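You operate a simulated robot arm through the tools that you are given. There is no shell and no other tool. Be economical: measure what you need, move in short steps, check, and stop when the job is done.

Carry out the task below with a simulated robot arm. There is one attempt and no reset: what you move stays moved.

TASK
Put the black seal and the silver nut from the top of the grey table in the grey crate.
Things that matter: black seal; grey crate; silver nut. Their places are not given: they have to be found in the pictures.

It is judged by the outcome, as a careful person would: the job done as asked, and still so three seconds after it is handed in. It fails if anything else is knocked over, pushed out of place, dropped, spilled or broken.

THE ROBOT
A 7-joint arm with a two-finger parallel gripper, fixed in place. Base frame: the origin is at the foot of the arm, x ahead of it, y to its left, z up; the work surface is at about z = 0. Lengths are in mm, angles in degrees, forces in N, time in s.
With the tool pointing down near the work surface it reaches from about 220 to 580 mm from the base axis. Its first joint turns from -66.0 to 66.0 degrees. Payload 2.5 kg.
Tool frame: the origin (TCP) lies between the finger pads and is the grasp point; the fingertips stand 23 mm ahead of it; z points along the fingers, y is the line along which they close. The gripper opens to 94 mm. The fingers are 38 mm wide and 10 mm thick; the gripper's body (54 by 96 mm) begins 39 mm behind the TCP.
Orientation is that of the tool frame in the base frame, as [roll, pitch, yaw] about the fixed x, y, z axes, in that order (R = Rz(yaw) Ry(pitch) Rx(roll)). With the fingers straight down and closing along the base's y, the tool's x points along the base's -x, its y along +y and its z along -z.

THE INTERFACE
- The arm moves only by the tool send_rows. Its arguments are lists of equal length, an entry for each row: "linear": the shift along the tool's x, y, z in mm, a list of three; "rotation": the turn, a rotation vector about the tool's x, y, z in degrees, a list of three; "claw": the finger opening in mm, from 0 to 94. In form: {"linear": [[x, y, z], ...], "rotation": [[wx, wy, wz], ...], "claw": [claw, ...]}. A call has 1 to 12 rows; each row shifts and turns the commanded pose from where the row before left it, along the tool's axes as they then stand. A row lasts 0.2 s, in which the tool goes at most 50 mm and 8.6 degrees; a call with a longer step from one row to the next is refused whole, and so is a gripper value outside its range. A pose out of reach is approached as far as the arm can. The call stops where the force on the tool passes 40 N (or 10 N more than at its start, if that is more) or the arm is blocked; 0.2 s more then pass. The fingers move at their own pace (about 108 mm/s each) and stop on an object; they squeeze with about 31 N. The grip force told is the motor's: it shows also when the fingers shut on nothing. Time passes only in rows, and 0.2 s behind the last, so rows that do not move let the fingers close. It gives the time, the measured TCP pose, the force on the tool (base axes), the opening and the grip force at its end, in the units of the frame above (readings bear some noise).
- Cameras (640 x 400 px; columns grow to the right, rows downward): "scene" is fixed at [93.1, -399, 539.6]; the picture's right is [0.96, -0.29, 0.00], its down [-0.18, -0.60, -0.78] and it looks along [0.22, 0.75, -0.62] (base axes); focal length 226 px, centre (320, 200). "wrist" rides on the gripper at [-39, 0, -44] in the tool frame; the picture's right is [0.00, -1.00, 0.00], its down [0.97, 0.00, -0.24] and it looks along [0.24, 0.00, 0.97] (tool axes); focal length 218 px, centre (320, 200).
- camera(camera): a new picture of that camera. No time passes.
- point_at(camera, pixels): for up to 12 pixels [column, row] of the newest picture of that camera ("zoom" is the newest enlarged one), the place [x, y, z] in the base frame of the surface seen there, good to about 2 mm. No time passes.
- enlarge(camera, box): a new picture of the part [left, top, right, bottom] of that camera's present view, enlarged. No time passes.
- job_done(): hands the job in; it is judged then, once.

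Work in short steps. Measure before you move; look again where a grasp or a placing could have gone wrong, and mend it. You have 60 turns and 20 pictures in all, the two below and enlarged ones among them. Open the gripper and draw the arm clear of the work before you hand the job in, unless the task says otherwise; then end with one line.

The tools are called after "Request:" as name(argument=value, ...) on one line, values as JSON. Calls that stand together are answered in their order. send_rows: Moves the arm, as the interface text tells. Its arguments: {"type":"object","properties":{"linear":{"type":"array"},"rotation":{"type":"array"},"claw":{"type":"array"}},"required":["linear","rotation","claw"]} The other tools are called the same way: camera (camera) takes a picture; point_at (camera, pixels) gives the place of the surface under pixels of a picture; enlarge (camera, box) takes an enlarged picture of a part of a camera's view; job_done () hands the job in.

At the start:

```text
clock: 0.0
ee_pos: [355.7, 280.5, 341.0]
tool_rot: [-180.0, -0.1, 180.0]
ft_force: [0.1, 0.6, 1.0]
opening: 94.0
gripper_force: 0.1
```

scene: 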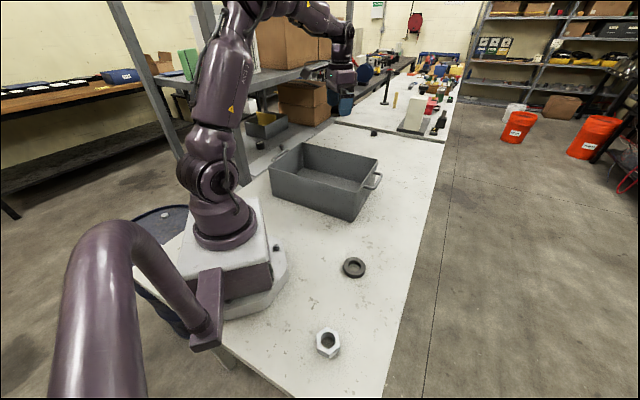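
wrist: 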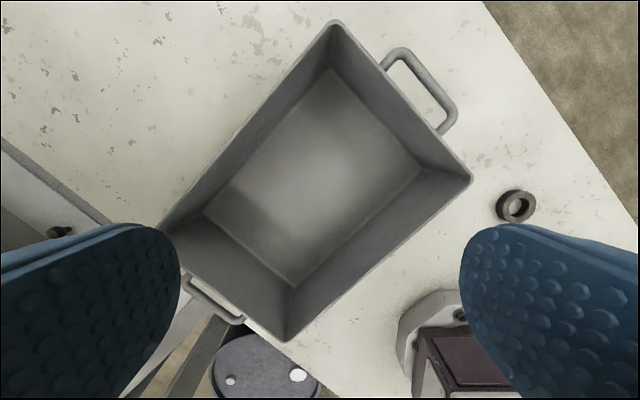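

The scene shows the seal near (354,267), the nut near (328,343) and the crate near (325,180). I'll enlarge and measure them.

Request:
enlarge(camera="scene", box=[280, 240, 400, 370])

Request:
point_at(camera="scene", pixels=[[354, 260], [354, 268], [344, 267], [365, 267], [328, 331], [328, 342], [317, 343], [339, 343], [270, 165], [350, 220], [378, 158], [325, 180]])

Request:
point_at(camera="wrist", pixels=[[335, 22], [470, 180], [287, 340], [165, 230], [310, 170], [516, 207], [500, 207], [533, 207], [516, 192], [516, 222], [240, 110], [450, 120]])

```text
3.08 times, centred on (340, 305) of scene
```

zoom: 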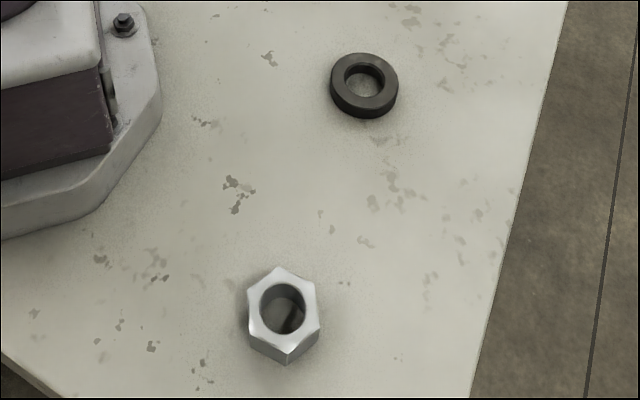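

```text
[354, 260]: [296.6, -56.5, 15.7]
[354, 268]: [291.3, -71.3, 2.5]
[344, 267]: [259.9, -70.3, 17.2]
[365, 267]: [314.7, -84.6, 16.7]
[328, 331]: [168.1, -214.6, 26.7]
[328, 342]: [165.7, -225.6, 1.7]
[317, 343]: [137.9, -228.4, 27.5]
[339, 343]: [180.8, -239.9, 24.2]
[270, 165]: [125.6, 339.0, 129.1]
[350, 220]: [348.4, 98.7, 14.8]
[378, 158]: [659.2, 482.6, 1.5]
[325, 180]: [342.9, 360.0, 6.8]
```

```text
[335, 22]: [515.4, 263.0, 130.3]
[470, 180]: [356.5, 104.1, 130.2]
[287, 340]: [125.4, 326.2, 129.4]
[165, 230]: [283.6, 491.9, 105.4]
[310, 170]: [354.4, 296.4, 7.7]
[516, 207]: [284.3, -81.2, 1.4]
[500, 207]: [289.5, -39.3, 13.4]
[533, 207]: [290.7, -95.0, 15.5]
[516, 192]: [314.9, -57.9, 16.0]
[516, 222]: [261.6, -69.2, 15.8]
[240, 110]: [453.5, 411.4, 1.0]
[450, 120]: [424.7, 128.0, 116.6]
```

I'll measure the nut's hex corners and the seal's edges finely in the zoom.

Request:
point_at(camera="zoom", pixels=[[281, 270], [312, 284], [317, 326], [287, 347], [252, 332], [250, 290], [364, 56], [333, 80], [395, 80], [362, 105], [340, 62], [388, 62]])

```text
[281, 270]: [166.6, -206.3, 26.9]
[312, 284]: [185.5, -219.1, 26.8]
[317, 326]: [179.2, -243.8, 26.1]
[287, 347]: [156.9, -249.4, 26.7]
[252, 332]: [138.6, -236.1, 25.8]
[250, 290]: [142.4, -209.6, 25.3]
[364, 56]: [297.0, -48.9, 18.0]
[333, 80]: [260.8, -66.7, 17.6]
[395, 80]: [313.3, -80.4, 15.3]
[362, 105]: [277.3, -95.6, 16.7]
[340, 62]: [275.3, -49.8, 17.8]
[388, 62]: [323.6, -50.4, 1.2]
```

Seal centre is about (288,-72), 17 mm high. Nut centre is about (161.5,-227.5), 27 mm high, with flat normals at about 48°, 108° and -12°. I'm moving above the seal.

Request:
send_rows(linear=[[6.8, -35.2, 14], [6.8, -35.2, 14], [6.8, -35.2, 14], [6.8, -35.2, 14], [6.8, -35.2, 14], [6.8, -35.2, 14], [6.8, -35.2, 14], [6.8, -35.2, 14], [6.8, -35.2, 14], [6.5, -35.7, 14], [0, 0, 0], [0, 0, 0]], rotation=[[0, 0, 0], [0, 0, 0], [0, 0, 0], [0, 0, 0], [0, 0, 0], [0, 0, 0], [0, 0, 0], [0, 0, 0], [0, 0, 0], [0, 0, 0], [0, 0, 0], [0, 0, 0]], claw=[94, 94, 94, 94, 94, 94, 94, 94, 94, 94, 94, 94])

Request:
camera(camera="wrist")

```text
clock: 2.6
ee_pos: [289.1, -73.4, 199.9]
tool_rot: [-179.9, 0.0, -180.0]
ft_force: [0.6, -0.2, 0.7]
opening: 94.1
gripper_force: 0.0
```

```text
16 pictures are left
```

wrist: 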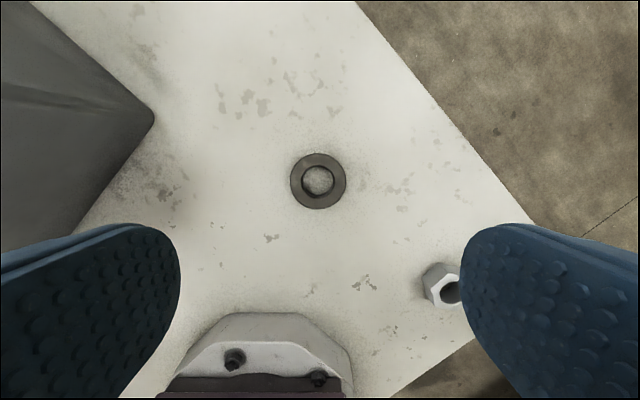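

The seal appears at (318,181), edges at columns 291–346 and rows 153–209. I'm measuring it again, plus the base plate near the nut.

Request:
point_at(camera="wrist", pixels=[[293, 181], [344, 181], [318, 155], [318, 206], [318, 181], [340, 345], [310, 315], [355, 385], [230, 325]])

```text
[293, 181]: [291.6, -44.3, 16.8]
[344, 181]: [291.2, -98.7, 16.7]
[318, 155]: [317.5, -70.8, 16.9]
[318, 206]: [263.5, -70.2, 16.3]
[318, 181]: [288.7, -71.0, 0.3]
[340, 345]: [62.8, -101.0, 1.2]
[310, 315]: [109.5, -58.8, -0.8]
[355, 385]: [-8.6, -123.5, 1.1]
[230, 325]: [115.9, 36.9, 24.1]
```

Seal centre is (290.5,-71.3), diameter about 58. I'm descending until the tips are about 3 mm above the table.

Request:
send_rows(linear=[[-1.4, 2, 35], [0, 0, 35], [0, 0, 35], [0, 0, 30], [0, 0, 20], [0, 0, 12], [0, 0, 7], [0, 0, 0]], rotation=[[0, 0, 0], [0, 0, 0], [0, 0, 0], [0, 0, 0], [0, 0, 0], [0, 0, 0], [0, 0, 0], [0, 0, 0]], claw=[94, 94, 94, 94, 94, 94, 94, 94])

```text
clock: 4.4
ee_pos: [289.8, -70.2, 25.2]
tool_rot: [-180.0, 0.0, -180.0]
ft_force: [0.5, -0.1, 0.5]
opening: 94.0
gripper_force: 0.0
```

Position is good with no contact, so I'm closing on the seal.

Request:
send_rows(linear=[[0, 0, 0], [0, 0, 0], [0, 0, 0], [0, 0, 0], [0, 0, 0]], rotation=[[0, 0, 0], [0, 0, 0], [0, 0, 0], [0, 0, 0], [0, 0, 0]], claw=[50, 40, 40, 40, 40])

```text
clock: 5.6
ee_pos: [290.0, -70.9, 25.1]
tool_rot: [180.0, 0.1, 179.9]
ft_force: [-0.4, -0.4, -0.1]
opening: 59.1
gripper_force: 31.0
```

The fingers hold at 59 mm, which matches the seal. I'm lifting straight up to z≈220.

Request:
send_rows(linear=[[0, 0, -8], [0, 0, -17], [0, 0, -30], [0, 0, -35], [0, 0, -35], [0, 0, -35], [0, 0, -35], [0, 0, 0]], rotation=[[0, 0, 0], [0, 0, 0], [0, 0, 0], [0, 0, 0], [0, 0, 0], [0, 0, 0], [0, 0, 0], [0, 0, 0]], claw=[40, 40, 40, 40, 40, 40, 40, 40])

```text
clock: 7.4
ee_pos: [290.6, -72.2, 221.3]
tool_rot: [179.9, 0.0, 179.9]
ft_force: [0.1, -0.6, -2.6]
opening: 59.0
gripper_force: 30.8
```

Grip is secure. I'm carrying the seal over the crate to about (375,245).

Request:
send_rows(linear=[[-8.45, 31.7, 0], [-8.45, 31.7, 0], [-8.45, 31.7, 0], [-8.45, 31.7, 0], [-8.45, 31.7, 0], [-8.45, 31.7, 0], [-8.45, 31.7, 0], [-8.45, 31.7, 0], [-8.45, 31.7, 0], [-8.45, 31.7, 0], [0, 0, 0], [0, 0, 0]], rotation=[[0, 0, 0], [0, 0, 0], [0, 0, 0], [0, 0, 0], [0, 0, 0], [0, 0, 0], [0, 0, 0], [0, 0, 0], [0, 0, 0], [0, 0, 0], [0, 0, 0], [0, 0, 0]], claw=[40, 40, 40, 40, 40, 40, 40, 40, 40, 40, 40, 40])

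Request:
camera(camera="wrist")

```text
clock: 10.0
ee_pos: [371.4, 246.1, 221.2]
tool_rot: [-179.9, 0.0, 179.8]
ft_force: [0.6, -0.1, -2.6]
opening: 59.1
gripper_force: 30.5
```

```text
15 pictures are left
```

wrist: 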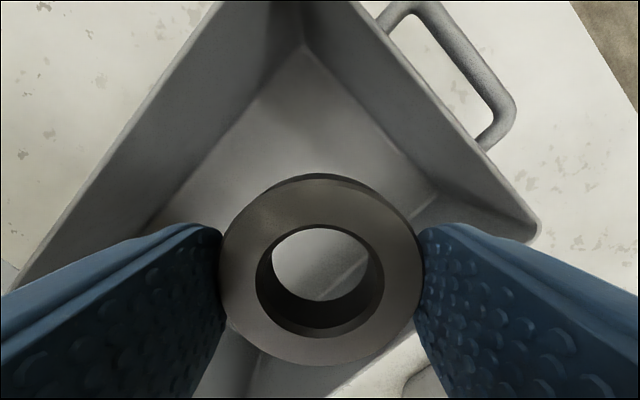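

The seal is inside the crate's outline. I'm measuring the crate floor corners to choose a safe lowering spot.

Request:
point_at(camera="wrist", pixels=[[300, 50], [430, 195], [365, 255], [240, 375], [155, 220], [538, 235], [400, 205]])

```text
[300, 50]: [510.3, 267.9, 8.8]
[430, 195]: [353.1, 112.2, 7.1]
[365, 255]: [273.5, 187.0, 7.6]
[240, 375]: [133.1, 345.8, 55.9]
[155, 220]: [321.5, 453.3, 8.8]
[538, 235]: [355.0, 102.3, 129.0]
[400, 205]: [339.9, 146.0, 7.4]
```

The walls are vertical and the floor is at z≈8. I'm lowering to TCP z≈36.

Request:
send_rows(linear=[[0, 0, 30], [0, 0, 35], [0, 0, 35], [0, 0, 35], [0, 0, 25], [0, 0, 15], [0, 0, 10], [0, 0, 0], [0, 0, 0]], rotation=[[0, 0, 0], [0, 0, 0], [0, 0, 0], [0, 0, 0], [0, 0, 0], [0, 0, 0], [0, 0, 0], [0, 0, 0], [0, 0, 0]], claw=[40, 40, 40, 40, 40, 40, 40, 40, 40])

```text
clock: 12.0
ee_pos: [372.5, 244.6, 35.7]
tool_rot: [179.9, 0.0, -180.0]
ft_force: [0.0, -0.8, -2.0]
opening: 58.9
gripper_force: 30.8
```

The seal is just above the floor, so I'm releasing it and then rising.

Request:
send_rows(linear=[[0, 0, 0], [0, 0, 0], [0, 0, 0], [0, 0, -20], [0, 0, -35], [0, 0, -40], [0, 0, -45], [0, 0, -45], [0, 0, 0]], rotation=[[0, 0, 0], [0, 0, 0], [0, 0, 0], [0, 0, 0], [0, 0, 0], [0, 0, 0], [0, 0, 0], [0, 0, 0], [0, 0, 0]], claw=[75, 75, 75, 75, 75, 75, 75, 75, 75])

Request:
camera(camera="wrist")

```text
clock: 14.0
ee_pos: [370.7, 244.3, 222.5]
tool_rot: [180.0, 0.1, 179.9]
ft_force: [0.0, 0.0, 0.5]
opening: 74.9
gripper_force: 0.2
```

```text
14 pictures are left
```

wrist: 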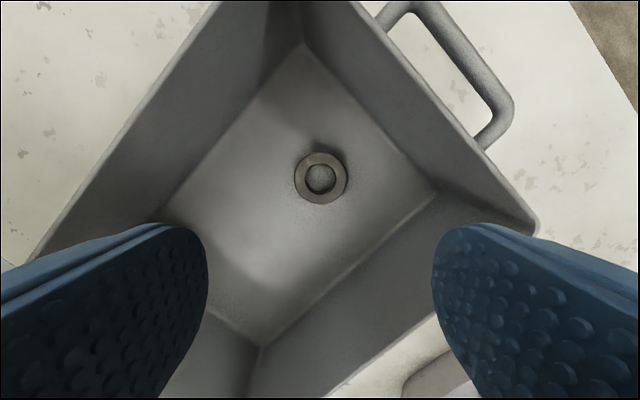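

The seal is lying on the crate floor. I'm travelling toward the nut, staying high.

Request:
send_rows(linear=[[8, -31.6, 0], [8, -31.6, 0], [8, -31.6, 0], [8, -31.6, 0], [8, -31.6, 0], [8, -31.6, 0], [8, -31.6, 0], [8, -31.6, 0], [8, -31.6, 0], [8, -31.6, 0], [0, 0, 0]], rotation=[[0, 0, 0], [0, 0, 0], [0, 0, 0], [0, 0, 0], [0, 0, 0], [0, 0, 0], [0, 0, 0], [0, 0, 0], [0, 0, 0], [0, 0, 0], [0, 0, 0]], claw=[75, 75, 75, 75, 75, 75, 75, 75, 75, 75, 75])

Request:
send_rows(linear=[[21.5, -26, 0], [21.5, -26, 0], [21.5, -26, 0], [21.5, -26, 0], [21.5, -26, 0], [21.5, -26, 0], [0, 0, 0], [0, 0, 0], [0, 0, 0], [0, 0, 0], [0, 0, 0], [0, 0, 0]], rotation=[[0, 0, 0], [0, 0, 0], [0, 0, 0], [0, 0, 0], [0, 0, 0], [0, 0, 0], [0, 0, 8.4], [0, 0, 8.4], [0, 0, 8.4], [0, 0, 8.4], [0, 0, 8.4], [0, 0, 0]], claw=[75, 75, 75, 75, 75, 75, 75, 75, 75, 75, 75, 75])

Request:
camera(camera="wrist")

```text
clock: 16.4
ee_pos: [292.7, -72.1, 218.8]
tool_rot: [-180.0, 0.0, 180.0]
ft_force: [-0.4, -0.5, -0.6]
opening: 75.2
gripper_force: 0.0
```

```text
clock: 19.0
ee_pos: [165.0, -225.8, 222.2]
tool_rot: [180.0, 0.0, 137.8]
ft_force: [0.0, 0.0, -0.5]
opening: 75.1
gripper_force: 0.1
```

```text
13 pictures are left
```

wrist: 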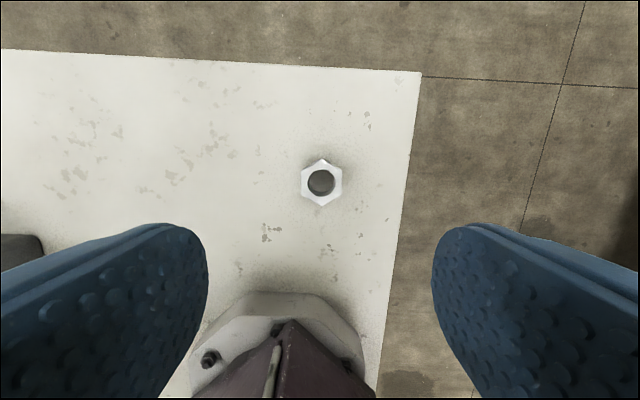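

The nut's flats are aligned with the fingers, centred at about (321,182). I'm measuring its edges.

Request:
point_at(camera="wrist", pixels=[[303, 182], [340, 182], [321, 161], [322, 203], [304, 175], [339, 175]])

```text
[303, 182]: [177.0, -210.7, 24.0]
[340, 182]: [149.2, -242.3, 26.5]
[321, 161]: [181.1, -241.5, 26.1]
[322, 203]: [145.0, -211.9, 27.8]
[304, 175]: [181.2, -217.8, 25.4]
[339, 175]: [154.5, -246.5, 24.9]
```

Nut centre is (163,-226.6) and the TCP is within 2 mm of it. I'm descending.

Request:
send_rows(linear=[[0, -1, 35], [0, 0, 40], [0, 0, 40], [0, 0, 35], [0, 0, 25], [0, 0, 13], [0, 0, 7], [0, 0, 0]], rotation=[[0, 0, 0], [0, 0, 0], [0, 0, 0], [0, 0, 0], [0, 0, 0], [0, 0, 0], [0, 0, 0], [0, 0, 0]], claw=[75, 75, 75, 75, 75, 75, 75, 75])

```text
clock: 20.8
ee_pos: [164.4, -226.5, 27.3]
tool_rot: [-179.9, -0.1, 138.0]
ft_force: [0.3, 0.9, -0.9]
opening: 74.8
gripper_force: 0.1
```

I'm at depth with no contact, so I'm closing on the nut.

Request:
send_rows(linear=[[0, 0, 0], [0, 0, 0], [0, 0, 0], [0, 0, 0], [0, 0, 0]], rotation=[[0, 0, 0], [0, 0, 0], [0, 0, 0], [0, 0, 0], [0, 0, 0]], claw=[45, 30, 25, 25, 25])

Request:
send_rows(linear=[[0, 0, -8], [0, 0, -17], [0, 0, -30], [0, 0, -35], [0, 0, -35], [0, 0, -35], [0, 0, -35], [0, 0, 0]], rotation=[[0, 0, 0], [0, 0, 0], [0, 0, 0], [0, 0, 0], [0, 0, 0], [0, 0, 0], [0, 0, 0], [0, 0, 0]], claw=[25, 25, 25, 25, 25, 25, 25, 25])

```text
clock: 22.0
ee_pos: [164.5, -224.9, 27.3]
tool_rot: [-180.0, 0.0, 137.9]
ft_force: [0.7, 0.2, 1.3]
opening: 45.9
gripper_force: 31.0
```

```text
clock: 23.8
ee_pos: [165.8, -225.8, 220.9]
tool_rot: [180.0, -0.1, 138.0]
ft_force: [0.1, -0.4, -1.4]
opening: 45.6
gripper_force: 31.1
```

The nut is held at 45.6 mm. I'm rotating back and retracing the path, then going to the crate at about (290,330).

Request:
send_rows(linear=[[0, 0, 0], [0, 0, 0], [0, 0, 0], [0, 0, 0], [0, 0, 0], [-21, 25.7, 0], [-21, 25.7, 0], [-21, 25.7, 0], [-21, 25.7, 0], [-21, 25.7, 0], [-21, 25.7, 0], [0, 0, 0]], rotation=[[0, 0, -8.4], [0, 0, -8.4], [0, 0, -8.4], [0, 0, -8.4], [0, 0, -8.4], [0, 0, 0], [0, 0, 0], [0, 0, 0], [0, 0, 0], [0, 0, 0], [0, 0, 0], [0, 0, 0]], claw=[25, 25, 25, 25, 25, 25, 25, 25, 25, 25, 25, 25])

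Request:
send_rows(linear=[[0, 36.5, 0], [0, 36.5, 0], [0, 36.5, 0], [0, 36.5, 0], [0, 36.5, 0], [0, 36.5, 0], [0, 36.5, 0], [0, 36.5, 0], [0, 36.5, 0], [0, 36.5, 0], [0, 36.5, 0], [0, 0, 0]], rotation=[[0, 0, 0], [0, 0, 0], [0, 0, 0], [0, 0, 0], [0, 0, 0], [0, 0, 0], [0, 0, 0], [0, 0, 0], [0, 0, 0], [0, 0, 0], [0, 0, 0], [0, 0, 0]], claw=[25, 25, 25, 25, 25, 25, 25, 25, 25, 25, 25, 25])

Request:
camera(camera="wrist")

```text
clock: 26.4
ee_pos: [293.5, -71.5, 219.7]
tool_rot: [-179.9, 0.1, 180.0]
ft_force: [0.0, 0.0, -2.7]
opening: 45.9
gripper_force: 31.0
```

```text
clock: 29.0
ee_pos: [293.0, 329.7, 222.6]
tool_rot: [-179.9, 0.0, 180.0]
ft_force: [0.6, 0.6, -2.4]
opening: 45.9
gripper_force: 31.1
```

```text
12 pictures are left
```

wrist: 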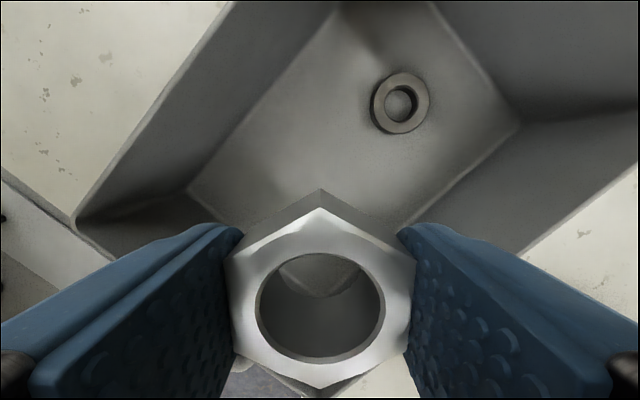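

The seal is well clear and the nut is over the inner floor. I'm lowering to z≈38, then releasing and rising.

Request:
send_rows(linear=[[0, 0, 30], [0, 0, 35], [0, 0, 35], [0, 0, 35], [0, 0, 25], [0, 0, 15], [0, 0, 9], [0, 0, 0], [0, 0, 0]], rotation=[[0, 0, 0], [0, 0, 0], [0, 0, 0], [0, 0, 0], [0, 0, 0], [0, 0, 0], [0, 0, 0], [0, 0, 0], [0, 0, 0]], claw=[25, 25, 25, 25, 25, 25, 25, 25, 25])

Request:
send_rows(linear=[[0, 0, 0], [0, 0, 0], [0, 0, 0], [0, 0, -20], [0, 0, -35], [0, 0, -40], [0, 0, -45], [0, 0, -45], [0, 0, -45], [0, 0, 0]], rotation=[[0, 0, 0], [0, 0, 0], [0, 0, 0], [0, 0, 0], [0, 0, 0], [0, 0, 0], [0, 0, 0], [0, 0, 0], [0, 0, 0], [0, 0, 0]], claw=[70, 70, 70, 70, 70, 70, 70, 70, 70, 70])

Request:
camera(camera="wrist")

Request:
camera(camera="scene")

```text
clock: 31.0
ee_pos: [289.4, 327.3, 36.4]
tool_rot: [180.0, 0.0, 180.0]
ft_force: [0.9, 0.0, -2.9]
opening: 45.8
gripper_force: 30.8
```

```text
clock: 33.2
ee_pos: [291.4, 327.6, 267.6]
tool_rot: [179.9, 0.0, 179.9]
ft_force: [0.2, -0.5, 0.2]
opening: 69.9
gripper_force: 0.0
```

```text
11 pictures are left
```

wrist: 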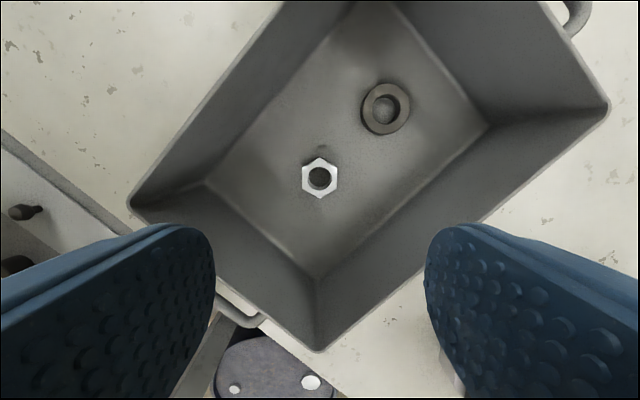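

```text
10 pictures are left
```

scene: 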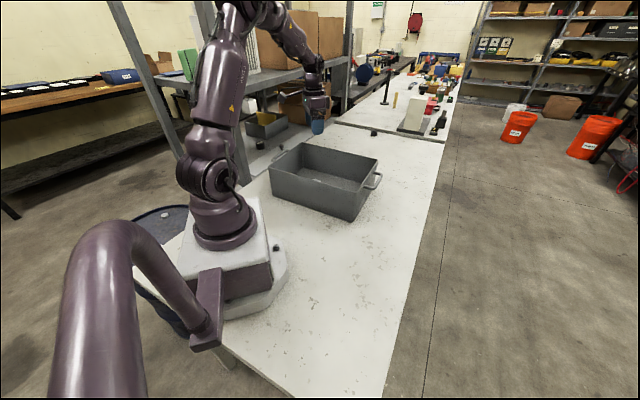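

Both parts lie flat on the crate floor, the crate has not moved, and the gripper is open and clear above it. I'm handing the job in.

Request:
job_done()

```text
The job is handed in.
```

The black seal and the silver nut are both in the grey crate. The last pictures show the crate where it was, and the arm is drawn clear with the gripper open.
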